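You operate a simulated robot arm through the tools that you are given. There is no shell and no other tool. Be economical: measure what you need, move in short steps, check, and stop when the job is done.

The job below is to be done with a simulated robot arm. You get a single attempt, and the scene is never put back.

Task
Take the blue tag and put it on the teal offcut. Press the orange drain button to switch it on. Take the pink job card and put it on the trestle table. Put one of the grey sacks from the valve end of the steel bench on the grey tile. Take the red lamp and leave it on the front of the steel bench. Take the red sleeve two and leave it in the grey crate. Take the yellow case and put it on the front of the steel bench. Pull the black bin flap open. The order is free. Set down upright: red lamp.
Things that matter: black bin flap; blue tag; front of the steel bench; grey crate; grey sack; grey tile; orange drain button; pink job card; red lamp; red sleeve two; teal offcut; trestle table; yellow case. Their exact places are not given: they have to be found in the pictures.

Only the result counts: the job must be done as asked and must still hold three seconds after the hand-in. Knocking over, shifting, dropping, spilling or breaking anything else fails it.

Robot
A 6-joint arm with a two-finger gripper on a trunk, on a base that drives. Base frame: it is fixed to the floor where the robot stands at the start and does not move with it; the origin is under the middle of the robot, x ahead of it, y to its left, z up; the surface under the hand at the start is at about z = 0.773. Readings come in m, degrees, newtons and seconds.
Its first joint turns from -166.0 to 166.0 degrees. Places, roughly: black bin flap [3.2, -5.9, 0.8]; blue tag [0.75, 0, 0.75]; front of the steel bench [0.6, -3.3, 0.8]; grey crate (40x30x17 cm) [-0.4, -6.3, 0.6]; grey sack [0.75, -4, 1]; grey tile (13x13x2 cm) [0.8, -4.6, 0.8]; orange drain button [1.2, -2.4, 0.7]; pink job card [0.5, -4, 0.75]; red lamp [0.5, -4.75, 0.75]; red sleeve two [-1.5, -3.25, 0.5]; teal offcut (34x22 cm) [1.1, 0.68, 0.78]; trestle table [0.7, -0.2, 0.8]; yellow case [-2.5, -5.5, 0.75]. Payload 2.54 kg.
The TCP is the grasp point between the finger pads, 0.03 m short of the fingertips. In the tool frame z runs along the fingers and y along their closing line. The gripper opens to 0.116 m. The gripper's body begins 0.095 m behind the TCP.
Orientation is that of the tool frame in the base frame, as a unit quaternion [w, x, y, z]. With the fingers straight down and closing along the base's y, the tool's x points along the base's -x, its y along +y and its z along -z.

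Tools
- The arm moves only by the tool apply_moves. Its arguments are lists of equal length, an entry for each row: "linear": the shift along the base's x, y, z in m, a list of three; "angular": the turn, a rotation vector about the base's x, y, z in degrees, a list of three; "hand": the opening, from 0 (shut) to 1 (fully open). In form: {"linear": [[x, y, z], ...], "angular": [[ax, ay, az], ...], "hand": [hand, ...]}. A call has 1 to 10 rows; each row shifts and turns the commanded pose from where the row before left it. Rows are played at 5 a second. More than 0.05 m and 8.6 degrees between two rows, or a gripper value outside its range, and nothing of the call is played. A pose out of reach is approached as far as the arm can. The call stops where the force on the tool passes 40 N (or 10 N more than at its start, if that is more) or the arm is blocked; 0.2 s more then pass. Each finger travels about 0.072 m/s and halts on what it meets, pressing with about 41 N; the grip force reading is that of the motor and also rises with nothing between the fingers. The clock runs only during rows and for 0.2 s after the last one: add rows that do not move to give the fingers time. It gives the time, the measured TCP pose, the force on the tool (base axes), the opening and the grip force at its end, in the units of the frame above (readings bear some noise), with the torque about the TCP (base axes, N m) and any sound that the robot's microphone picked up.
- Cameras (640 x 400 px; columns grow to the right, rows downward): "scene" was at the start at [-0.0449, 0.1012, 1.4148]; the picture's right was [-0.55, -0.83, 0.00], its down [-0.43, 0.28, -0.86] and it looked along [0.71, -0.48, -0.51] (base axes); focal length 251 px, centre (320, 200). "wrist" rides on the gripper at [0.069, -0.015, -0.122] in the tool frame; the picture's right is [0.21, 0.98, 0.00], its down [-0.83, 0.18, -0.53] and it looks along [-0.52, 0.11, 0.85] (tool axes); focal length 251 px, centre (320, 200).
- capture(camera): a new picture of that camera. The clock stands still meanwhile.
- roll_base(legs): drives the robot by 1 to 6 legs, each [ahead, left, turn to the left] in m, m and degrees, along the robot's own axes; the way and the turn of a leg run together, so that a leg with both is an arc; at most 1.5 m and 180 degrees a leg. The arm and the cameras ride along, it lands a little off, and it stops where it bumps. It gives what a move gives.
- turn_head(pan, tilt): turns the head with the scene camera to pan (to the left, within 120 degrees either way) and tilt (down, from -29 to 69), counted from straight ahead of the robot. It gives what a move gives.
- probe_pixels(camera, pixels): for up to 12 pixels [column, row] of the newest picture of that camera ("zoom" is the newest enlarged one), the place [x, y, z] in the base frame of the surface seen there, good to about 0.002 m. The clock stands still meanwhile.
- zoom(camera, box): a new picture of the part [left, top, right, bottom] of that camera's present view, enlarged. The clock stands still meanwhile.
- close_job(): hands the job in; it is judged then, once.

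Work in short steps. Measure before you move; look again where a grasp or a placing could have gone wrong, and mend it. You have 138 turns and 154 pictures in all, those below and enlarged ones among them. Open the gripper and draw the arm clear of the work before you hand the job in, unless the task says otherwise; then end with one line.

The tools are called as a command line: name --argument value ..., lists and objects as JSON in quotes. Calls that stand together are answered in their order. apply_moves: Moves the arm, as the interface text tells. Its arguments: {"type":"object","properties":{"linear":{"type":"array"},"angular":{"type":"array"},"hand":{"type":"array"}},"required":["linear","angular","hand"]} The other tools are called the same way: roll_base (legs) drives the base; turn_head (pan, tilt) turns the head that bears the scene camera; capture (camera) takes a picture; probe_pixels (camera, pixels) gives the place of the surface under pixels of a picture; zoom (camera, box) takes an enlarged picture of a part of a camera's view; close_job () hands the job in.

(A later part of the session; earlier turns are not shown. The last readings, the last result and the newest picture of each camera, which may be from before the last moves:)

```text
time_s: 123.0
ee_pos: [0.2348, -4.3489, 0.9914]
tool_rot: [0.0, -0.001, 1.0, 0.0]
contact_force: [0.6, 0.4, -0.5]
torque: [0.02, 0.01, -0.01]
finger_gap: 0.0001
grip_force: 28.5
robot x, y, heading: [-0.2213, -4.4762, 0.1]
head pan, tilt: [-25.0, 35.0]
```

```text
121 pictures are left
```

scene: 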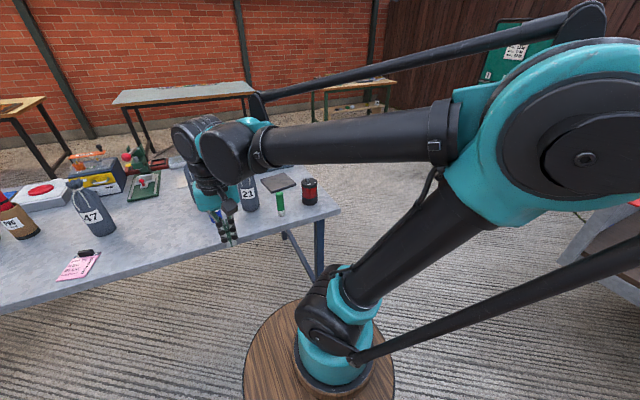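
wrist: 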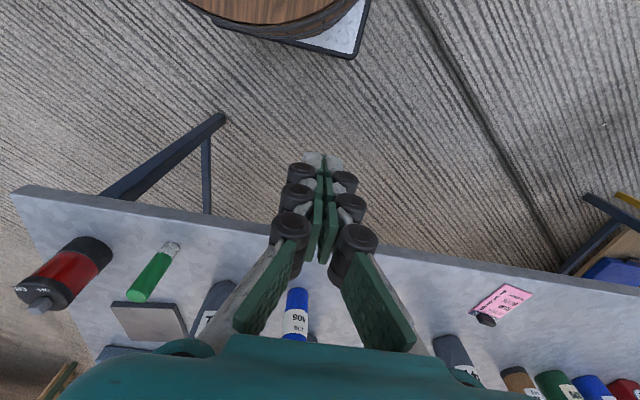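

I'll raise and pull the arm aside for a clear overview of this end, since it blocks the head camera.

apply_moves --linear '[[0, 0.03, 0.04], [0, 0.03, 0.04], [0, 0.03, 0.04], [0, 0.03, 0.04], [0, 0.04, 0.03], [0, 0.045, 0.02], [0, 0.045, 0.02], [0, 0.045, 0], [0, 0.045, 0], [0, 0.045, 0]]' --angular '[[0, 0, 0], [0, 0, 0], [0, 0, 0], [0, 0, 0], [0, 0, 0], [0, 0, 0], [0, 0, 0], [0, 0, 0], [0, 0, 0], [0, 0, 0]]' --hand '[0, 0, 0, 0, 0, 0, 0.3, 0.6, 0.6, 0.6]'

turn_head --pan -8 --tilt 38

capture --camera "scene"

capture --camera "wrist"

```text
time_s: 125.2
ee_pos: [0.2311, -3.9628, 1.2233]
tool_rot: [0.0, 0.0, 1.0, -0.001]
contact_force: [-0.8, -0.7, 0.1]
torque: [0.1, -0.03, 0.02]
finger_gap: 0.0695
grip_force: 0.1
robot x, y, heading: [-0.2194, -4.4765, 0.0]
head pan, tilt: [-25.0, 35.0]
```

```text
time_s: 126.0
ee_pos: [0.2311, -3.9612, 1.2225]
tool_rot: [-0.001, -0.001, 1.0, 0.0]
contact_force: [0.2, 0.3, -0.1]
torque: [0.0, 0.01, -0.01]
finger_gap: 0.0697
grip_force: 0.1
robot x, y, heading: [-0.2233, -4.4721, -0.1]
head pan, tilt: [-8.0, 38.0]
```

```text
120 pictures are left
```

scene: 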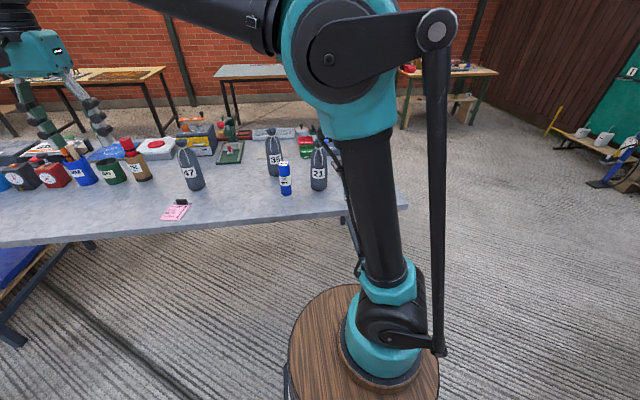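

```text
119 pictures are left
```

wrist: 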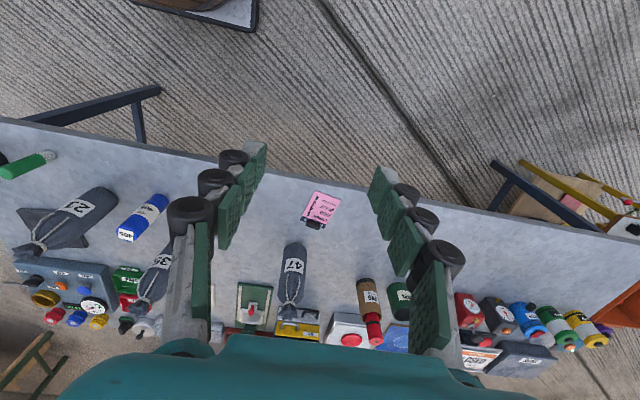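

A panel with knobs and a gauge sits at wrist (65,285), near sacks 21 and 35 at the -y end. Zooming to confirm it is the valve.

zoom --camera "wrist" --box '[0, 160, 240, 350]'

zoom --camera "scene" --box '[100, 100, 360, 240]'

```text
2.11 times, centred on (120, 255) of wrist
```

zoom: 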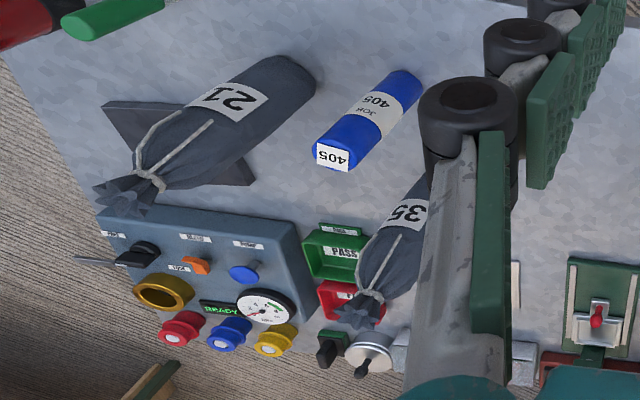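

```text
2.46 times, centred on (230, 170) of scene
```

zoom: 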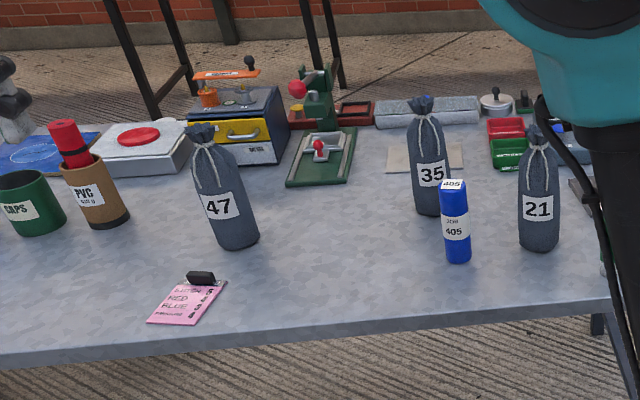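

The panel with valve knobs and gauge is at the -y end, next to sacks 21 and 35, and the dark tile lies behind sack 21. I'll move up closer and bring the hand over that area.

roll_base --legs '[[0.2, 0, 0]]'

apply_moves --linear '[[0, -0.048, 0], [0, -0.048, 0], [0, -0.048, 0], [0, -0.048, 0], [0, -0.048, 0], [0, -0.048, 0], [0, -0.048, 0], [0, -0.048, 0], [0, -0.048, 0], [0, -0.048, 0]]' --angular '[[0, 0, 0], [0, 0, 0], [0, 0, 0], [0, 0, 0], [0, 0, 0], [0, 0, 0], [0, 0, 0], [0, 0, 0], [0, 0, 0], [0, 0, 0]]' --hand '[0.6, 0.7, 0.8, 0.9, 1, 1, 1, 1, 1, 1]'

capture --camera "wrist"

```text
time_s: 127.5
ee_pos: [0.4312, -3.9593, 1.2215]
tool_rot: [0.0, -0.002, 1.0, 0.0]
contact_force: [-1.0, 0.1, -0.5]
torque: [-0.02, 0.01, 0.01]
finger_gap: 0.0695
grip_force: 0.0
robot x, y, heading: [-0.0172, -4.4754, 0.2]
head pan, tilt: [-8.0, 38.0]
```

```text
time_s: 129.8
ee_pos: [0.4291, -4.4421, 1.2261]
tool_rot: [0.0, -0.003, 1.0, 0.001]
contact_force: [0.5, -0.7, -0.1]
torque: [-0.01, -0.01, 0.02]
finger_gap: 0.1159
grip_force: 0.1
robot x, y, heading: [-0.0126, -4.4751, 0.2]
head pan, tilt: [-8.0, 38.0]
```

```text
116 pictures are left
```

wrist: 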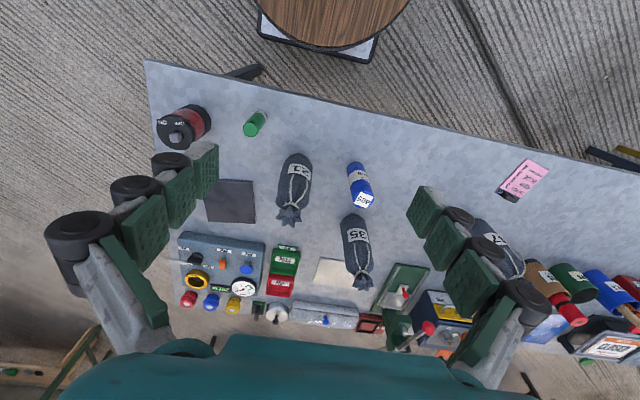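

Now a zoomed view to read the labels around the panel and probe sack, tile and lamp.

zoom --camera "wrist" --box '[140, 90, 400, 330]'

probe_pixels --camera "wrist" --pixels '[[232, 200], [207, 187], [250, 185], [255, 220], [208, 220], [296, 160], [290, 215], [300, 185], [355, 220], [180, 135], [255, 125], [325, 270]]'

```text
1.67 times, centred on (270, 210) of wrist
```

zoom: 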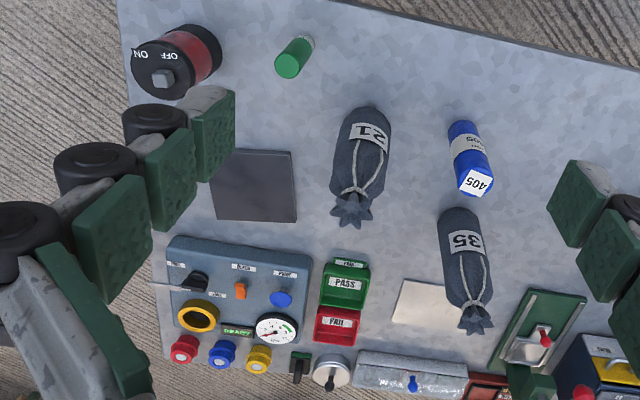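

```text
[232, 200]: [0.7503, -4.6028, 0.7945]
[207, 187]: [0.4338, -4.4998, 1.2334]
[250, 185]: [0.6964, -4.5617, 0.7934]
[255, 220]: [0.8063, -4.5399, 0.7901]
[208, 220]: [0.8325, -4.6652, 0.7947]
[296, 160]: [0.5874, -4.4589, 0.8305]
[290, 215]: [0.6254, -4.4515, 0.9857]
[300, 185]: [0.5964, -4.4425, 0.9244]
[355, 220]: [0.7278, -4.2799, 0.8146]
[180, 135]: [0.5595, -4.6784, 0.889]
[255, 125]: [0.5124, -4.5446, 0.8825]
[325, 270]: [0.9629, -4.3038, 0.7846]
```

The tile spans about x 0.696–0.832, y -4.67 to -4.54, top 0.7945; sack 21 stands near (0.62,-4.45). Probing the sack's sides to find its axis and width.

probe_pixels --camera "zoom" --pixels '[[336, 155], [388, 155], [342, 130], [391, 130], [360, 108], [360, 186], [352, 215], [335, 180], [384, 180], [365, 165], [345, 190], [372, 190]]'

```text
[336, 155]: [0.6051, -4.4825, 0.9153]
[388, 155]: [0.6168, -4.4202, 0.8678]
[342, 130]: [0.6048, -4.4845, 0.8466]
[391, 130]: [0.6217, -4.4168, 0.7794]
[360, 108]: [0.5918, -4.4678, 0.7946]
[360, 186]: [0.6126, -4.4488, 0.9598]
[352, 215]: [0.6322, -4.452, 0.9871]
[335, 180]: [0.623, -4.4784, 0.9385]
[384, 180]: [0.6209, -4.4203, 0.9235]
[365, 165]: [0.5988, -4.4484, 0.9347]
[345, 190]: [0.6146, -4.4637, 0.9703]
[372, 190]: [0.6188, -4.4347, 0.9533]
```

Sack 21's axis is (0.622,-4.451), about 0.062 wide, top 0.99. Moving above it with a 0.095 opening.

apply_moves --linear '[[0.048, -0.003, 0], [0.048, -0.003, 0], [0.048, -0.003, 0], [0.048, 0, 0], [0, 0, -0.04], [0, 0, -0.04], [0, 0, -0.04], [0, 0, 0]]' --angular '[[0, 0, 0], [0, 0, 0], [0, 0, 0], [0, 0, 0], [0, 0, 0], [0, 0, 0], [0, 0, 0], [0, 0, 0]]' --hand '[0.95, 0.9, 0.85, 0.82, 0.82, 0.82, 0.82, 0.82]'

capture --camera "wrist"

```text
time_s: 131.6
ee_pos: [0.6243, -4.45, 1.1046]
tool_rot: [0.001, -0.003, 1.0, 0.0]
contact_force: [-0.4, 0.1, -0.6]
torque: [0.0, -0.05, 0.0]
finger_gap: 0.0953
grip_force: 0.1
robot x, y, heading: [-0.0172, -4.4725, 0.5]
head pan, tilt: [-8.0, 38.0]
```

```text
114 pictures are left
```

wrist: 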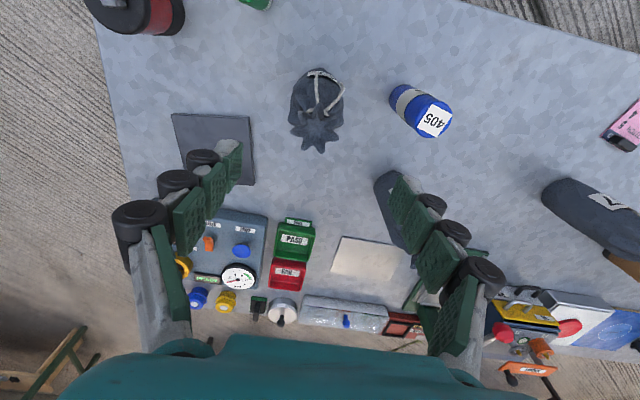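

The sack (318,110) lies centrally between the fingers' paths. Lowering to TCP z≈0.915 and closing.

apply_moves --linear '[[0, 0, -0.045], [0, 0, -0.045], [0, 0, -0.045], [0, 0, -0.045], [0, 0, -0.008], [0, 0, 0], [0, 0, 0], [0, 0, 0]]' --angular '[[0, 0, 0], [0, 0, 0], [0, 0, 0], [0, 0, 0], [0, 0, 0], [0, 0, 0], [0, 0, 0], [0, 0, 0]]' --hand '[0.82, 0.82, 0.82, 0.82, 0.82, 0.3, 0.3, 0.3]'

capture --camera "wrist"

```text
time_s: 133.3
ee_pos: [0.6259, -4.4493, 0.914]
tool_rot: [0.0, -0.003, 1.0, 0.0]
contact_force: [-1.4, 0.4, 0.0]
torque: [-0.02, 0.01, 0.02]
finger_gap: 0.0658
grip_force: 41.0
robot x, y, heading: [-0.0198, -4.474, 0.4]
head pan, tilt: [-8.0, 38.0]
```

```text
113 pictures are left
```

wrist: 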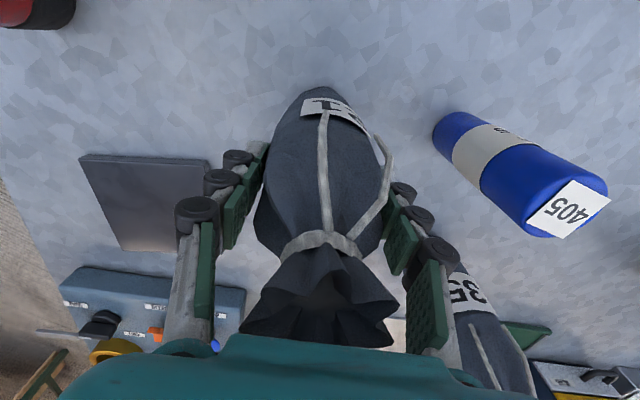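

Sack 21 is gripped (gap 0.066). Lifting 0.07 and carrying it over the tile centre (0.765,-4.605).

apply_moves --linear '[[0, 0, 0.035], [0, 0, 0.035], [0.03, -0.033, 0], [0.03, -0.033, 0], [0.03, -0.033, 0], [0.03, -0.033, 0], [0.02, -0.024, 0], [0, 0, 0]]' --angular '[[0, 0, 0], [0, 0, 0], [0, 0, 0], [0, 0, 0], [0, 0, 0], [0, 0, 0], [0, 0, 0], [0, 0, 0]]' --hand '[0.3, 0.3, 0.3, 0.3, 0.3, 0.3, 0.3, 0.3]'

turn_head --pan -15 --tilt 35

capture --camera "scene"

capture --camera "wrist"

```text
time_s: 135.2
ee_pos: [0.7643, -4.6077, 0.9837]
tool_rot: [0.0, -0.003, 1.0, 0.0]
contact_force: [0.4, 1.0, -4.8]
torque: [-0.05, -0.03, -0.02]
finger_gap: 0.0653
grip_force: 40.8
robot x, y, heading: [-0.02, -4.4723, 0.6]
head pan, tilt: [-8.0, 38.0]
```

```text
time_s: 135.8
ee_pos: [0.7645, -4.6071, 0.9832]
tool_rot: [0.0, -0.002, 1.0, 0.0]
contact_force: [-0.9, 0.4, -5.7]
torque: [-0.02, 0.0, 0.0]
finger_gap: 0.0657
grip_force: 40.9
robot x, y, heading: [-0.0181, -4.4714, 0.3]
head pan, tilt: [-15.0, 35.0]
```

```text
112 pictures are left
```

scene: 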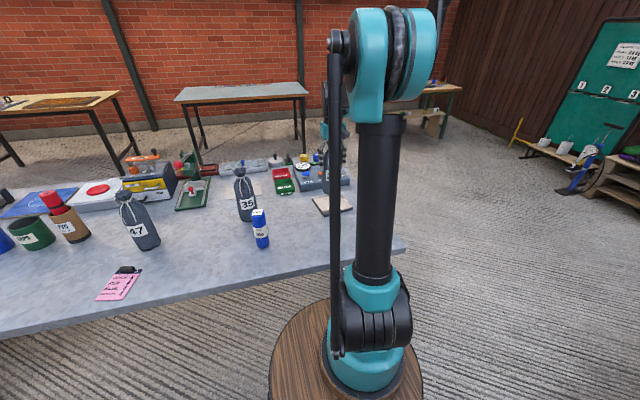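

```text
111 pictures are left
```

wrist: 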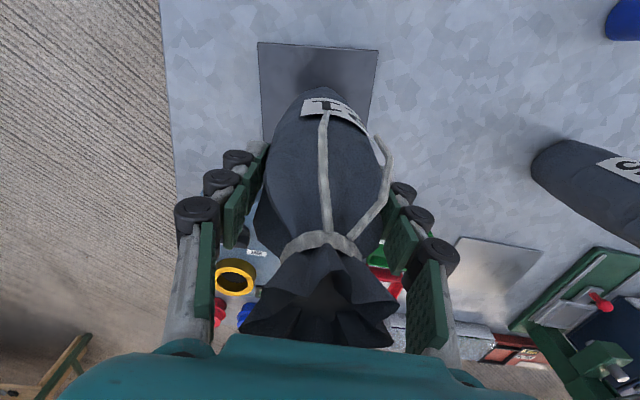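

Probing the visible tile corners to confirm its centre before lowering.

probe_pixels --camera "wrist" --pixels '[[262, 47], [374, 55], [267, 135], [368, 125]]'

```text
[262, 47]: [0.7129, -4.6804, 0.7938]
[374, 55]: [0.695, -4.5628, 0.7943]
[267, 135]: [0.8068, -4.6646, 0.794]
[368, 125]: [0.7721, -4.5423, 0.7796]
```

The tile centre works out at (0.766,-4.612). Lowering the sack onto it (TCP z≈0.930), then I'll check contact before release.

apply_moves --linear '[[0.002, -0.004, -0.03], [0, 0, -0.018], [0, 0, -0.006], [0, 0, 0]]' --angular '[[0, 0, 0], [0, 0, 0], [0, 0, 0], [0, 0, 0]]' --hand '[0.3, 0.3, 0.3, 0.3]'

```text
time_s: 136.8
ee_pos: [0.7669, -4.6088, 0.9299]
tool_rot: [0.0, -0.003, 1.0, 0.0]
contact_force: [0.3, 0.9, -5.5]
torque: [-0.03, -0.02, -0.02]
finger_gap: 0.0657
grip_force: 41.0
robot x, y, heading: [-0.0205, -4.473, 0.2]
head pan, tilt: [-15.0, 35.0]
```

The force reading still shows the sack's weight (-5.5 N), so it hangs just above the tile. Lowering in 2 mm steps.

apply_moves --linear '[[0, 0, -0.002], [0, 0, -0.002], [0, 0, 0]]' --angular '[[0, 0, 0], [0, 0, 0], [0, 0, 0]]' --hand '[0.3, 0.3, 0.3]'

```text
time_s: 137.6
ee_pos: [0.7642, -4.6085, 0.9258]
tool_rot: [0.001, -0.002, 1.0, 0.0]
contact_force: [5.2, -4.1, 32.6]
torque: [-0.22, -0.07, 0.29]
finger_gap: 0.0657
grip_force: 41.3
robot x, y, heading: [-0.0207, -4.4708, 0.5]
head pan, tilt: [-15.0, 35.0]
```

Contact is made, a little firm. Easing 1.5 mm up, releasing slowly and lifting clear.

apply_moves --linear '[[0, 0, 0.002], [0, 0, 0], [0, 0, 0], [0, 0, 0], [0, 0, 0.03], [0, 0, 0.045], [0, 0, 0.045], [0, 0, 0.045], [0, 0, 0.045]]' --angular '[[0, 0, 0], [0, 0, 0], [0, 0, 0], [0, 0, 0], [0, 0, 0], [0, 0, 0], [0, 0, 0], [0, 0, 0], [0, 0, 0]]' --hand '[0.3, 0.6, 0.75, 0.85, 0.85, 0.85, 0.85, 0.85, 0.85]'

capture --camera "wrist"

```text
time_s: 139.6
ee_pos: [0.7643, -4.6076, 1.1376]
tool_rot: [0.0, -0.004, 1.0, 0.0]
contact_force: [0.5, 0.2, 0.2]
torque: [0.0, -0.01, -0.02]
finger_gap: 0.0987
grip_force: 0.0
robot x, y, heading: [-0.0162, -4.4713, 0.4]
head pan, tilt: [-15.0, 35.0]
```

```text
110 pictures are left
```

wrist: 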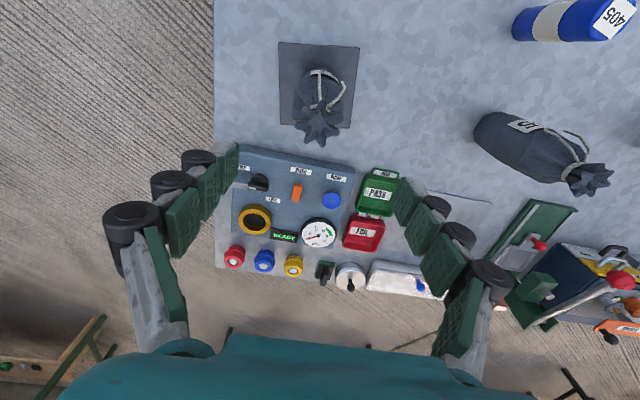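

Sack 21 stands on the tile. Next the red lamp near (0.5,-4.7): pulling the hand back to view it.

apply_moves --linear '[[-0.048, 0, 0.01], [-0.048, 0, 0.01], [-0.048, 0, 0], [-0.048, 0, 0], [-0.048, 0, 0], [-0.048, 0, 0], [-0.03, 0, 0]]' --angular '[[0, 0, 0], [0, 0, 0], [0, 0, 0], [0, 0, 0], [0, 0, 0], [0, 0, 0], [0, 0, 0]]' --hand '[0.9, 1, 1, 1, 1, 1, 1]'

capture --camera "wrist"

```text
time_s: 141.2
ee_pos: [0.446, -4.6079, 1.1585]
tool_rot: [-0.001, -0.003, 1.0, 0.0]
contact_force: [0.4, 0.0, -0.3]
torque: [0.02, 0.08, 0.02]
finger_gap: 0.1158
grip_force: 0.1
robot x, y, heading: [-0.0195, -4.4708, 0.4]
head pan, tilt: [-15.0, 35.0]
```

```text
109 pictures are left
```

wrist: 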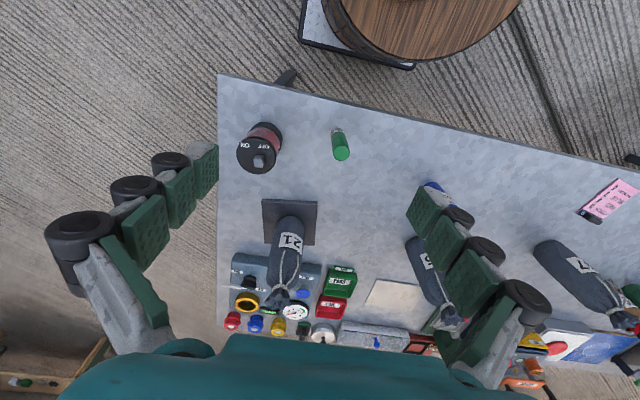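

zoom --camera "wrist" --box '[210, 90, 370, 190]'

probe_pixels --camera "zoom" --pixels '[[195, 275], [120, 275], [280, 245], [190, 330], [195, 230], [250, 130], [155, 175], [280, 170], [520, 230], [490, 150]]'

```text
4.00 times, centred on (290, 140) of wrist
```

zoom: 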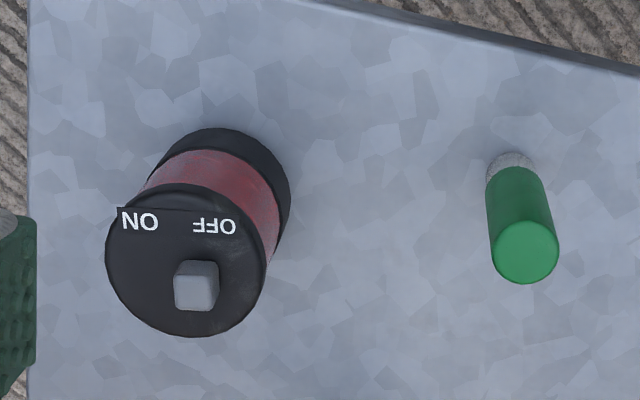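

```text
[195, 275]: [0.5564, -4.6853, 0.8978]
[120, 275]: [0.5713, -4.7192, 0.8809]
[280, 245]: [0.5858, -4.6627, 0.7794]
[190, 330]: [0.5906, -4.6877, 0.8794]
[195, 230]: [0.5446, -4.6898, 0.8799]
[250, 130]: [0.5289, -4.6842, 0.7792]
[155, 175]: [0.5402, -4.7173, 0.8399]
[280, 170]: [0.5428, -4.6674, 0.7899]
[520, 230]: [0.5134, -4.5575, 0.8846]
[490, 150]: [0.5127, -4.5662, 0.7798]
```

The lamp's axis is about (0.5555,-4.689), 0.072 wide, top 0.88 with a knob to 0.898. Moving above and down to TCP z≈0.845.

apply_moves --linear '[[0.036, -0.027, 0], [0.036, -0.027, 0], [0.0375, -0.027, 0], [0, 0, -0.045], [0, 0, -0.045], [0, 0, -0.045], [0, 0, 0]]' --angular '[[0, 0, 0], [0, 0, 0], [0, 0, 0], [0, 0, 0], [0, 0, 0], [0, 0, 0], [0, 0, 0]]' --hand '[1, 1, 1, 1, 1, 1, 1]'

capture --camera "wrist"

probe_pixels --camera "wrist" --pixels '[[320, 60], [290, 90], [350, 90], [320, 100]]'

```text
time_s: 142.8
ee_pos: [0.5535, -4.6925, 1.022]
tool_rot: [0.0, -0.003, 1.0, 0.0]
contact_force: [0.9, -0.4, -0.3]
torque: [0.0, 0.01, 0.01]
finger_gap: 0.1159
grip_force: 0.1
robot x, y, heading: [-0.0166, -4.4707, 0.4]
head pan, tilt: [-15.0, 35.0]
```

```text
107 pictures are left
```

wrist: 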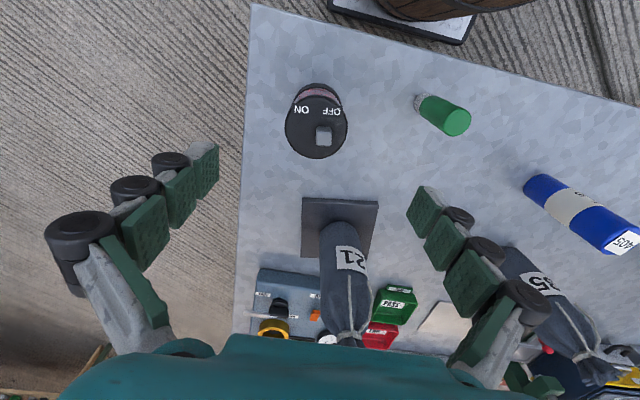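

```text
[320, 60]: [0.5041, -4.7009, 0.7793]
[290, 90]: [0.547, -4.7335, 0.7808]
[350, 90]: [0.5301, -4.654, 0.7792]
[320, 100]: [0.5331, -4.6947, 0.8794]
```

Probing the rim of the lamp's top disc for a better axis.

probe_pixels --camera "wrist" --pixels '[[289, 122], [345, 122], [317, 155], [316, 96], [323, 135]]'

```text
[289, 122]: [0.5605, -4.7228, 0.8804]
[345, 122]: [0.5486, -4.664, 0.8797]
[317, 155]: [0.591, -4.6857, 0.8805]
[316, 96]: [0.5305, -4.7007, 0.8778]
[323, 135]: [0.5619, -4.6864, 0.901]
```

The lamp's centre is (0.558,-4.693). Correcting +0.005 in x, lowering and closing.

apply_moves --linear '[[0.005, 0, -0.04], [0, 0, -0.045], [0, 0, -0.045], [0, 0, -0.045], [0, 0, 0], [0, 0, 0], [0, 0, 0], [0, 0, 0]]' --angular '[[0, 0, 0], [0, 0, 0], [0, 0, 0], [0, 0, 0], [0, 0, 0], [0, 0, 0], [0, 0, 0], [0, 0, 0]]' --hand '[1, 1, 1, 1, 0.7, 0.4, 0.4, 0.4]'

capture --camera "wrist"

```text
time_s: 144.6
ee_pos: [0.5588, -4.6895, 0.8479]
tool_rot: [0.0, -0.003, 1.0, 0.0]
contact_force: [0.6, 0.2, -0.7]
torque: [-0.02, -0.03, 0.0]
finger_gap: 0.066
grip_force: 41.1
robot x, y, heading: [-0.0184, -4.4744, 0.6]
head pan, tilt: [-15.0, 35.0]
```

```text
106 pictures are left
```

wrist: 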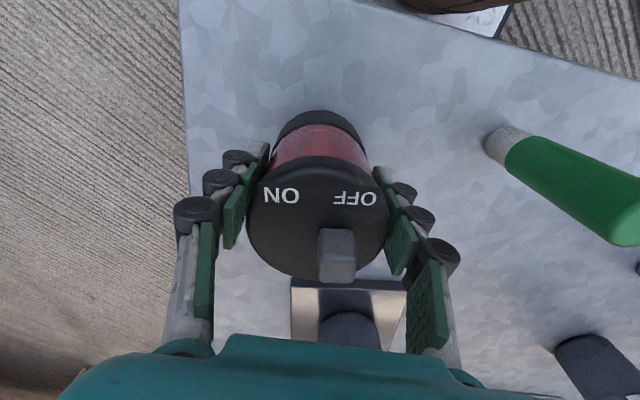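

The lamp is gripped (gap 0.066). Lifting straight up and drawing back before strafing to the free front strip.

apply_moves --linear '[[0, 0, 0.04], [0, 0, 0.048], [0, 0, 0.048], [0, 0, 0.048], [0, 0, 0.048], [-0.03, 0.02, 0.02], [-0.03, 0.03, 0], [-0.03, 0.03, 0], [-0.03, 0.03, 0], [-0.02, 0.03, 0]]' --angular '[[0, 0, 0], [0, 0, 0], [0, 0, 0], [0, 0, 0], [0, 0, 0], [0, 0, 0], [0, 0, 0], [0, 0, 0], [0, 0, 0], [0, 0, 0]]' --hand '[0.4, 0.4, 0.4, 0.4, 0.4, 0.4, 0.4, 0.4, 0.4, 0.4]'

roll_base --legs '[[-0.05, 0, -0.5], [0, 1.05, 0]]'

capture --camera "wrist"

```text
time_s: 146.8
ee_pos: [0.4225, -4.5522, 1.1009]
tool_rot: [-0.001, -0.003, 1.0, 0.0]
contact_force: [0.4, 0.2, -3.7]
torque: [0.01, 0.02, 0.02]
finger_gap: 0.0661
grip_force: 41.6
robot x, y, heading: [-0.0166, -4.473, 0.4]
head pan, tilt: [-15.0, 35.0]
```

```text
time_s: 152.7
ee_pos: [0.3637, -3.5027, 1.1015]
tool_rot: [0.0, -0.01, 1.0, 0.0]
contact_force: [0.2, 0.1, -3.0]
torque: [-0.02, 0.03, -0.04]
finger_gap: 0.0662
grip_force: 41.1
robot x, y, heading: [-0.0792, -3.4317, 1.3]
head pan, tilt: [-15.0, 35.0]
```

```text
105 pictures are left
```

wrist: 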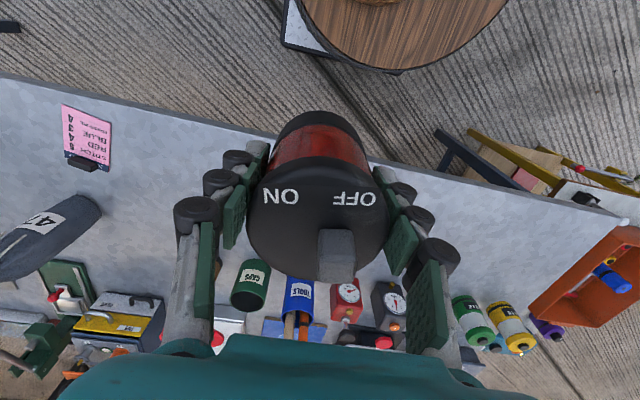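

Probing the row of cups and tins behind the front strip to see how deep the free area is.

probe_pixels --camera "wrist" --pixels '[[248, 300], [296, 285], [345, 290], [390, 292], [470, 310], [505, 310], [440, 180], [200, 130], [400, 240], [88, 165], [65, 105], [110, 125]]'

```text
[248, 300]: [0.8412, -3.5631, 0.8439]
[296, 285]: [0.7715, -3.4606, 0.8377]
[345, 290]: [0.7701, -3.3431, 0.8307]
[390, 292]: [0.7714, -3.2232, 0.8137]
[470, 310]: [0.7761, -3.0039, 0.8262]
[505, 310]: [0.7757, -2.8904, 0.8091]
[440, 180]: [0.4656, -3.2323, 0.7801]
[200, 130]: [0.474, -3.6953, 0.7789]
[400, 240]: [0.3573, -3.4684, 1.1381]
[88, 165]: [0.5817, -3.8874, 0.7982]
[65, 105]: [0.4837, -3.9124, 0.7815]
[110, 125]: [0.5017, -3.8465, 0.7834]
```

The front strip is free from x≈0.43 to 0.76. Placing the lamp at (0.57,-3.52), going down to TCP z≈0.852 first.

apply_moves --linear '[[0.045, -0.004, 0], [0.045, -0.004, 0], [0.045, -0.004, 0], [0.045, -0.005, 0], [0.026, 0, -0.04], [0, 0, -0.048], [0, 0, -0.048], [0, 0, -0.048], [0, 0, -0.048], [0, 0, 0]]' --angular '[[0, 0, 0], [0, 0, 0], [0, 0, 0], [0, 0, 0], [0, 0, 0], [0, 0, 0], [0, 0, 0], [0, 0, 0], [0, 0, 0], [0, 0, 0]]' --hand '[0.4, 0.4, 0.4, 0.4, 0.4, 0.4, 0.4, 0.4, 0.4, 0.4]'

apply_moves --linear '[[0, 0, -0.015], [0, 0, -0.003], [0, 0, 0]]' --angular '[[0, 0, 0], [0, 0, 0], [0, 0, 0]]' --hand '[0.4, 0.4, 0.4]'

```text
time_s: 154.9
ee_pos: [0.5673, -3.5221, 0.8703]
tool_rot: [0.0, -0.011, 1.0, 0.0]
contact_force: [-0.1, -0.2, -4.0]
torque: [0.01, 0.02, 0.01]
finger_gap: 0.0657
grip_force: 40.9
robot x, y, heading: [-0.0763, -3.4336, 1.2]
head pan, tilt: [-15.0, 35.0]
```

```text
time_s: 155.7
ee_pos: [0.569, -3.5214, 0.8524]
tool_rot: [0.0, -0.01, 1.0, -0.001]
contact_force: [0.6, 0.0, -3.0]
torque: [0.02, 0.03, -0.04]
finger_gap: 0.066
grip_force: 41.1
robot x, y, heading: [-0.0809, -3.4373, 1.2]
head pan, tilt: [-15.0, 35.0]
```

Still hanging. Going down in 2 mm steps to touch, then opening.

apply_moves --linear '[[0, 0, -0.002], [0, 0, -0.0015], [0, 0, 0]]' --angular '[[0, 0, 0], [0, 0, 0], [0, 0, 0]]' --hand '[0.4, 0.4, 0.4]'

```text
time_s: 156.5
ee_pos: [0.5703, -3.5218, 0.8504]
tool_rot: [0.0, -0.011, 1.0, 0.0]
contact_force: [-0.5, -0.3, -4.3]
torque: [-0.01, 0.03, 0.01]
finger_gap: 0.0659
grip_force: 41.4
robot x, y, heading: [-0.0761, -3.4311, 1.2]
head pan, tilt: [-15.0, 35.0]
```

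apply_moves --linear '[[0, 0, -0.0015], [0, 0, 0]]' --angular '[[0, 0, 0], [0, 0, 0]]' --hand '[0.4, 0.4]'

```text
time_s: 157.1
ee_pos: [0.5686, -3.5209, 0.8478]
tool_rot: [0.0, -0.01, 1.0, 0.0]
contact_force: [-0.5, 0.5, -2.7]
torque: [-0.02, 0.01, 0.01]
finger_gap: 0.066
grip_force: 41.2
robot x, y, heading: [-0.0806, -3.4318, 1.3]
head pan, tilt: [-15.0, 35.0]
```

The lamp is at its original grasp height and the load is falling, so it is within about 1 mm of the bench. Down 1 mm more, release and lift.

apply_moves --linear '[[0, 0, -0.001], [0, 0, 0], [0, 0, 0], [0, 0, 0], [0, 0, 0.03], [0, 0, 0.045], [0, 0, 0.045], [0, 0, 0.045], [0, 0, 0.045], [-0.03, 0, 0.02]]' --angular '[[0, 0, 0], [0, 0, 0], [0, 0, 0], [0, 0, 0], [0, 0, 0], [0, 0, 0], [0, 0, 0], [0, 0, 0], [0, 0, 0], [0, 0, 0]]' --hand '[0.4, 0.6, 0.8, 1, 1, 1, 1, 1, 1, 1]'

capture --camera "wrist"

```text
time_s: 159.3
ee_pos: [0.5356, -3.5166, 1.0724]
tool_rot: [0.0, -0.011, 1.0, 0.0]
contact_force: [0.6, 0.2, 0.1]
torque: [-0.02, 0.06, 0.01]
finger_gap: 0.1159
grip_force: 0.0
robot x, y, heading: [-0.075, -3.4365, 1.0]
head pan, tilt: [-15.0, 35.0]
```

```text
104 pictures are left
```

wrist: 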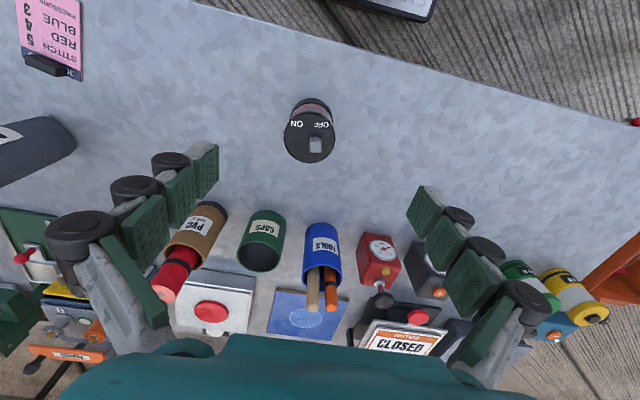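

The lamp stands upright at the front. Now the pink job card: moving the hand near it for a close look.

apply_moves --linear '[[-0.03, -0.035, 0], [-0.03, -0.035, 0], [-0.03, -0.035, 0], [0, -0.048, 0], [0, -0.048, 0], [0, -0.048, 0], [0, -0.048, 0], [0, -0.045, -0.02], [0, 0, -0.045], [0, 0, 0]]' --angular '[[0, 0, 0], [0, 0, 0], [0, 0, 0], [0, 0, 0], [0, 0, 0], [0, 0, 0], [0, 0, 0], [0, 0, 0], [0, 0, 0], [0, 0, 0]]' --hand '[1, 1, 1, 1, 1, 1, 1, 1, 1, 1]'

capture --camera "wrist"

```text
time_s: 161.5
ee_pos: [0.452, -3.8634, 1.0134]
tool_rot: [0.0, -0.01, 1.0, 0.0]
contact_force: [-0.7, -0.4, -0.3]
torque: [0.01, -0.01, 0.01]
finger_gap: 0.116
grip_force: 0.1
robot x, y, heading: [-0.0763, -3.4362, 1.0]
head pan, tilt: [-15.0, 35.0]
```

```text
103 pictures are left
```

wrist: 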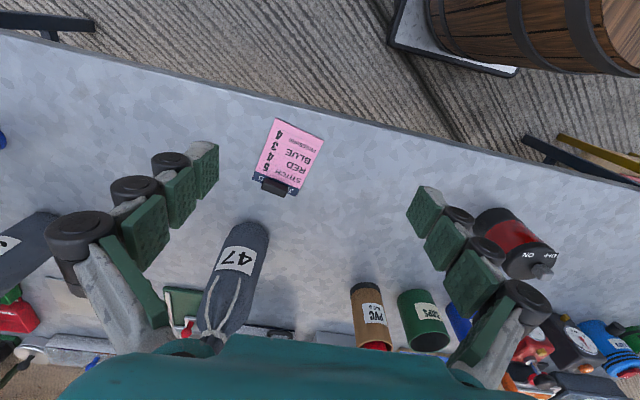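

zoom --camera "wrist" --box '[230, 110, 342, 205]'

probe_pixels --camera "zoom" --pixels '[[255, 55], [505, 120], [155, 250], [410, 320], [215, 310], [330, 345], [200, 290], [350, 335], [275, 325], [280, 340], [320, 190], [270, 312]]'

```text
4.21 times, centred on (286, 158) of wrist
```

zoom: 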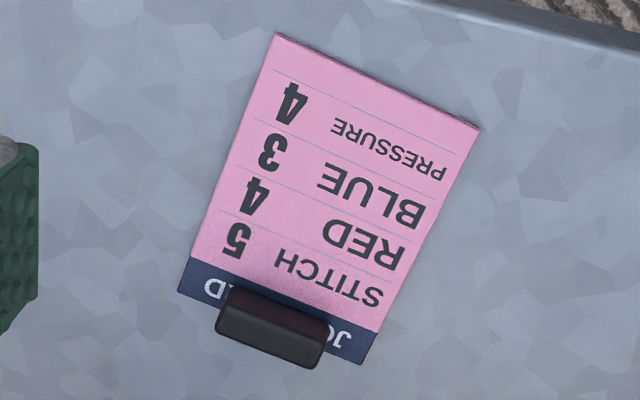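

```text
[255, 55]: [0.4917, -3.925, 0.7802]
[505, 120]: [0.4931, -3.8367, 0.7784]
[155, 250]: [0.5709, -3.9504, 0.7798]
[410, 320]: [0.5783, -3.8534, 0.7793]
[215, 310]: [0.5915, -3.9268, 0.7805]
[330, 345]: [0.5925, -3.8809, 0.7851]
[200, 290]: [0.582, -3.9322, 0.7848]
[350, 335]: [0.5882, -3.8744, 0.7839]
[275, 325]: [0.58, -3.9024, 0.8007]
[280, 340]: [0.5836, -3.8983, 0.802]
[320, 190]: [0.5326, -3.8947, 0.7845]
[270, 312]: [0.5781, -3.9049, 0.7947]
```

The card is flat (top z 0.7845) with a black clip up to z≈0.802 on its inner end. I'll grip the clip lengthwise, so I need its ends and sack 47's place.

probe_pixels --camera "zoom" --pixels '[[222, 325], [228, 300], [323, 355], [329, 335], [250, 345], [300, 360], [240, 295], [310, 325], [275, 300]]'

probe_pixels --camera "wrist" --pixels '[[240, 240], [213, 300], [225, 280], [265, 235], [215, 250]]'

```text
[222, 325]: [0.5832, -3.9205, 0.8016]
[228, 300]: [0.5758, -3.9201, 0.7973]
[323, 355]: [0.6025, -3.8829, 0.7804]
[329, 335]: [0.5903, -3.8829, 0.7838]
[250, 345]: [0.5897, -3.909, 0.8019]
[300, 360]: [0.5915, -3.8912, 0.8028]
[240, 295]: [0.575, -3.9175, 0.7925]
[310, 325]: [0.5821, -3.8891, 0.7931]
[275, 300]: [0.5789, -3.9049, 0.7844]
```

```text
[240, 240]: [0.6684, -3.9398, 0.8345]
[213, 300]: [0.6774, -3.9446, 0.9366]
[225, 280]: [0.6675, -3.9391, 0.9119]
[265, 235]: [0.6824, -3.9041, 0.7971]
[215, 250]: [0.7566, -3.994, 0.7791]
```

The clip is centred at (0.585,-3.903), 0.038 long along (0.1,0.99), top 0.802. Turning -7.2°, moving above it with a narrower opening.

apply_moves --linear '[[0.045, -0.013, 0], [0.045, -0.013, 0], [0.043, -0.0135, 0], [0, 0, -0.04], [0, 0, -0.04], [0, 0, -0.04], [0, 0, -0.02], [0, 0, 0]]' --angular '[[0, 0, -7.2], [0, 0, 0], [0, 0, 0], [0, 0, 0], [0, 0, 0], [0, 0, 0], [0, 0, 0], [0, 0, 0]]' --hand '[0.9, 0.8, 0.7, 0.6, 0.6, 0.6, 0.6, 0.6]'

capture --camera "wrist"

```text
time_s: 163.3
ee_pos: [0.583, -3.9053, 0.8672]
tool_rot: [0.0, 0.052, 0.999, 0.0]
contact_force: [0.7, 0.7, 0.3]
torque: [0.01, -0.03, 0.01]
finger_gap: 0.0696
grip_force: 0.1
robot x, y, heading: [-0.0792, -3.435, 1.1]
head pan, tilt: [-15.0, 35.0]
```

```text
101 pictures are left
```

wrist: 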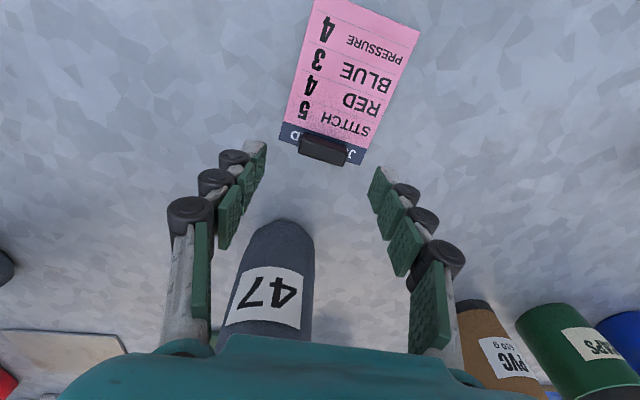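

The clip lies between the fingertips' paths. Lowering to TCP z≈0.8175 and closing.

apply_moves --linear '[[0.002, 0.001, -0.03], [0, 0, -0.015], [0, 0, -0.005], [0, 0, 0], [0, 0, 0], [0, 0, 0], [0, 0, 0]]' --angular '[[0, 0, 0], [0, 0, 0], [0, 0, 0], [0, 0, 0], [0, 0, 0], [0, 0, 0], [0, 0, 0]]' --hand '[0.6, 0.6, 0.6, 0.4, 0.1, 0.1, 0.1]'

capture --camera "wrist"

```text
time_s: 164.9
ee_pos: [0.5853, -3.9033, 0.8186]
tool_rot: [0.0, 0.052, 0.999, 0.0]
contact_force: [-0.1, -0.7, -0.4]
torque: [-0.04, 0.02, -0.02]
finger_gap: 0.0391
grip_force: 41.2
robot x, y, heading: [-0.0784, -3.4301, 1.2]
head pan, tilt: [-15.0, 35.0]
```

```text
100 pictures are left
```

wrist: 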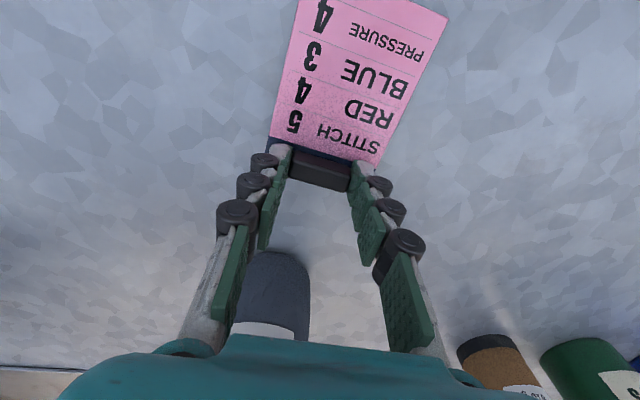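

The clip is gripped (gap 0.039). Lifting and drawing back, then checking the card.

apply_moves --linear '[[0, 0, 0.03], [0, 0, 0.045], [0, 0, 0.045], [0, 0, 0.045], [0, 0, 0.045], [-0.04, 0.02, 0.02], [-0.04, 0.025, 0], [-0.04, 0.025, 0], [-0.04, 0.025, 0], [0, 0, 0]]' --angular '[[0, 0, 0], [0, 0, 0], [0, 0, 0], [0, 0, 0], [0, 0, 0], [0, 0, 0], [0, 0, 0], [0, 0, 0], [0, 0, 0], [0, 0, 0]]' --hand '[0.1, 0.1, 0.1, 0.1, 0.1, 0.1, 0.1, 0.1, 0.1, 0.1]'

capture --camera "wrist"

```text
time_s: 167.1
ee_pos: [0.4244, -3.8045, 1.0461]
tool_rot: [0.0, 0.052, 0.999, 0.0]
contact_force: [0.1, -0.7, -0.9]
torque: [-0.01, -0.01, -0.01]
finger_gap: 0.0393
grip_force: 40.7
robot x, y, heading: [-0.0756, -3.4317, 1.0]
head pan, tilt: [-15.0, 35.0]
```

```text
99 pictures are left
```

wrist: 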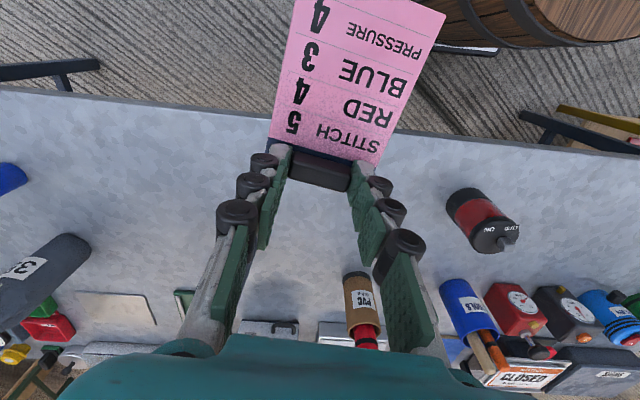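

The card is held level. I'll back off and look along the lane toward the trestle table before driving.

turn_head --pan 75 --tilt 30

capture --camera "scene"

probe_pixels --camera "scene" --pixels '[[320, 200], [320, 150], [260, 200], [380, 200], [420, 160], [240, 250], [280, 130], [450, 130]]'

```text
time_s: 168.8
ee_pos: [0.4248, -3.8056, 1.0457]
tool_rot: [0.0, 0.053, 0.999, 0.0]
contact_force: [-0.8, -0.2, -1.1]
torque: [0.0, 0.0, 0.02]
finger_gap: 0.0391
grip_force: 40.9
robot x, y, heading: [-0.0772, -3.4348, 1.1]
head pan, tilt: [75.0, 30.0]
```

```text
98 pictures are left
```

scene: 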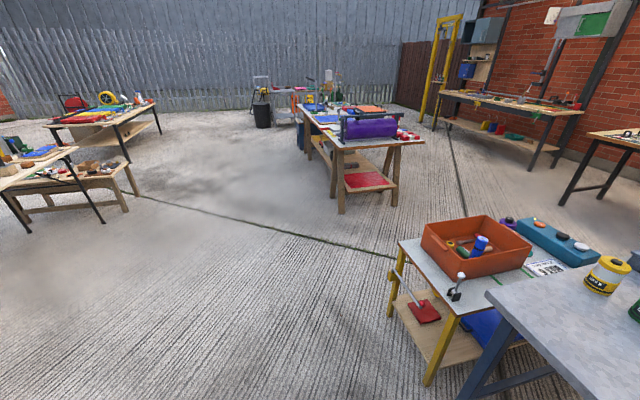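

```text
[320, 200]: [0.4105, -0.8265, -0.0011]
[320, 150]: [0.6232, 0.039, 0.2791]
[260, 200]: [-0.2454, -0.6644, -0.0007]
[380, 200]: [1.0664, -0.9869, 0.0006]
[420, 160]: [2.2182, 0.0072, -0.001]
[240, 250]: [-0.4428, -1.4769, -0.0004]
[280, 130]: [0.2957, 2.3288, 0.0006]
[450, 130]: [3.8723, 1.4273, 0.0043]
```

The lane is clear. Driving to face the trestle table around y≈-0.6.

roll_base --legs '[[-0.25, 0, -1], [0, 1.5, 0], [0, 1.3, 0]]'

turn_head --pan 15 --tilt 40

capture --camera "scene"

capture --camera "wrist"

```text
time_s: 183.9
ee_pos: [0.2006, -0.9995, 1.0454]
tool_rot: [0.001, 0.071, 0.997, 0.0]
contact_force: [0.6, 0.4, -0.6]
torque: [0.01, 0.04, 0.01]
finger_gap: 0.0383
grip_force: 41.2
robot x, y, heading: [-0.2866, -0.6088, -0.7]
head pan, tilt: [75.0, 30.0]
```

```text
time_s: 185.2
ee_pos: [0.2007, -1.0004, 1.0457]
tool_rot: [0.0, 0.071, 0.997, 0.0]
contact_force: [0.1, -0.8, -0.4]
torque: [-0.02, -0.02, -0.01]
finger_gap: 0.0385
grip_force: 41.1
robot x, y, heading: [-0.2864, -0.6136, -0.8]
head pan, tilt: [15.0, 40.0]
```

```text
97 pictures are left
```

scene: 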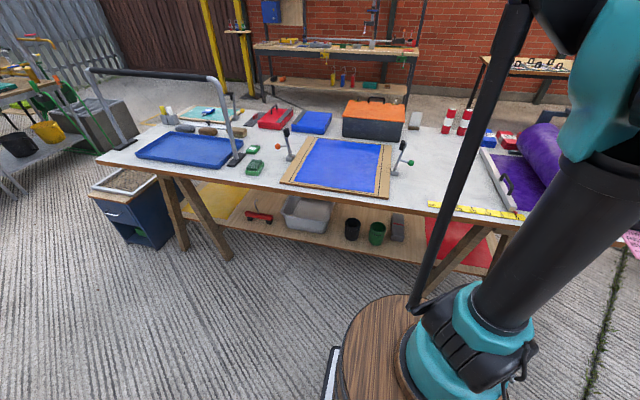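

```text
96 pictures are left
```

wrist: 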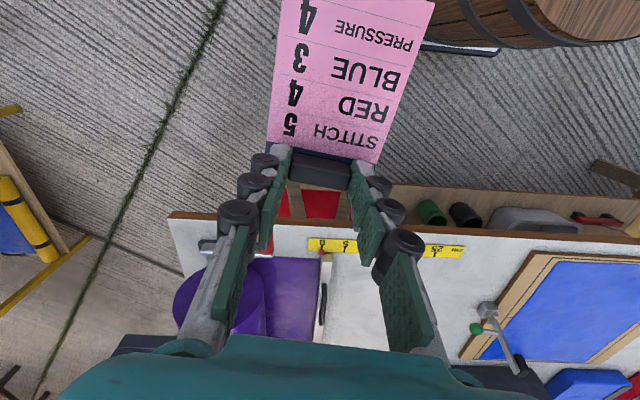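

There is a clear patch of table around (435,170), between the blue board's clamp and the purple roll. Probing it.

probe_pixels --camera "scene" --pixels '[[430, 170], [430, 190], [440, 150], [398, 172], [408, 160], [388, 195], [440, 206], [480, 190], [412, 130], [425, 195], [490, 165], [404, 148]]'

probe_pixels --camera "wrist" --pixels '[[350, 290], [360, 320], [322, 300], [335, 246], [450, 250], [476, 328]]'

```text
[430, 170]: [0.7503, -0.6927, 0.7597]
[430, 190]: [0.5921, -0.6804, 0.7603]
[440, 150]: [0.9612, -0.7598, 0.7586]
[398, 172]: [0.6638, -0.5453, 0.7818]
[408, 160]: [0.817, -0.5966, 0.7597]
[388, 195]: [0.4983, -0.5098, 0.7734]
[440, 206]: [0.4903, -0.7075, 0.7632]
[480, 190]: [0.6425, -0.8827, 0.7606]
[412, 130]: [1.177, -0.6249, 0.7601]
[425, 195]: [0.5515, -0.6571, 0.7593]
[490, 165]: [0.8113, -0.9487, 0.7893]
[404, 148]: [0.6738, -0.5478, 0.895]
```

```text
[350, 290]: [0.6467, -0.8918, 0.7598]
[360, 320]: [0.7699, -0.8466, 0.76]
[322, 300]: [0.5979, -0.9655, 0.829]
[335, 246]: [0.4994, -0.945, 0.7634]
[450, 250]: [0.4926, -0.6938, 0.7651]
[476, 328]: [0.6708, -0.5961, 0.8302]
```

The patch x 0.55–0.9, y -0.65 to -0.9 at z 0.760 is free. Driving forward-left 0.25/0.2 m, then I'll set the card down with its clip at about (0.74,-0.77).

roll_base --legs '[[0, 0.2, 0], [0.24, 0, 0]]'

apply_moves --linear '[[0.04, 0, 0], [0.04, 0, 0], [0.04, 0, 0], [0.04, 0, 0], [0.04, 0, 0], [0, 0, 0]]' --angular '[[0, 0, 0], [0, 0, 0], [0, 0, 0], [0, 0, 0], [0, 0, 0], [0, 0, 0]]' --hand '[0.1, 0.1, 0.1, 0.1, 0.1, 0.1]'

capture --camera "wrist"

```text
time_s: 188.1
ee_pos: [0.4423, -0.8036, 1.0468]
tool_rot: [0.0, 0.072, 0.997, 0.0]
contact_force: [-1.0, 0.6, 0.4]
torque: [0.03, -0.02, 0.0]
finger_gap: 0.038
grip_force: 41.3
robot x, y, heading: [-0.0466, -0.412, -1.0]
head pan, tilt: [15.0, 40.0]
```

```text
time_s: 189.5
ee_pos: [0.6414, -0.804, 1.0467]
tool_rot: [0.0, 0.07, 0.998, 0.001]
contact_force: [-0.5, -1.1, 0.6]
torque: [0.0, -0.02, 0.0]
finger_gap: 0.0383
grip_force: 41.1
robot x, y, heading: [-0.0444, -0.411, -1.0]
head pan, tilt: [15.0, 40.0]
```

```text
95 pictures are left
```

wrist: 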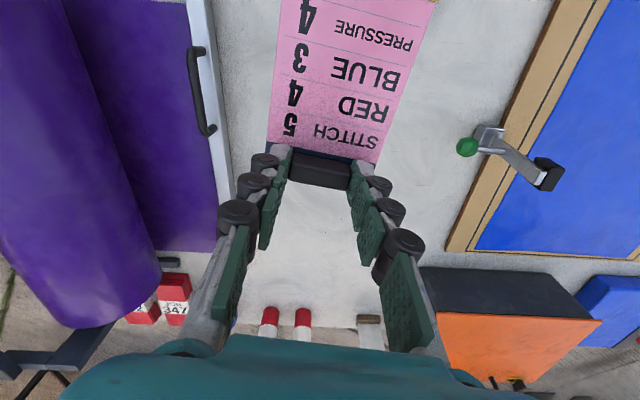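

All clear below. Moving to (0.75,-0.775) and lowering to just above the table.

apply_moves --linear '[[0.036, 0.01, 0], [0.036, 0.01, 0], [0.036, 0.009, 0], [0, 0, -0.047], [0, 0, -0.047], [0, 0, -0.047], [0, 0, -0.047], [0, 0, -0.04], [0, 0, -0.015], [0, 0, 0]]' --angular '[[0, 0, 0], [0, 0, 0], [0, 0, 0], [0, 0, 0], [0, 0, 0], [0, 0, 0], [0, 0, 0], [0, 0, 0], [0, 0, 0], [0, 0, 0]]' --hand '[0.1, 0.1, 0.1, 0.1, 0.1, 0.1, 0.1, 0.1, 0.1, 0.1]'

capture --camera "wrist"

```text
time_s: 191.7
ee_pos: [0.7484, -0.7761, 0.8042]
tool_rot: [0.0, 0.07, 0.998, 0.0]
contact_force: [-0.4, 0.4, -0.4]
torque: [0.02, -0.02, -0.01]
finger_gap: 0.0383
grip_force: 41.0
robot x, y, heading: [-0.0438, -0.4131, -1.0]
head pan, tilt: [15.0, 40.0]
```

```text
94 pictures are left
```

wrist: 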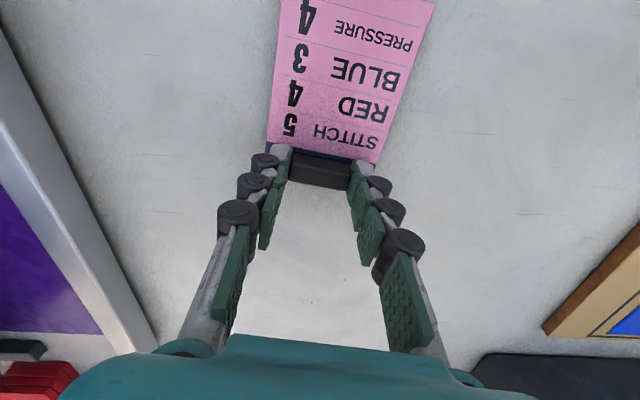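

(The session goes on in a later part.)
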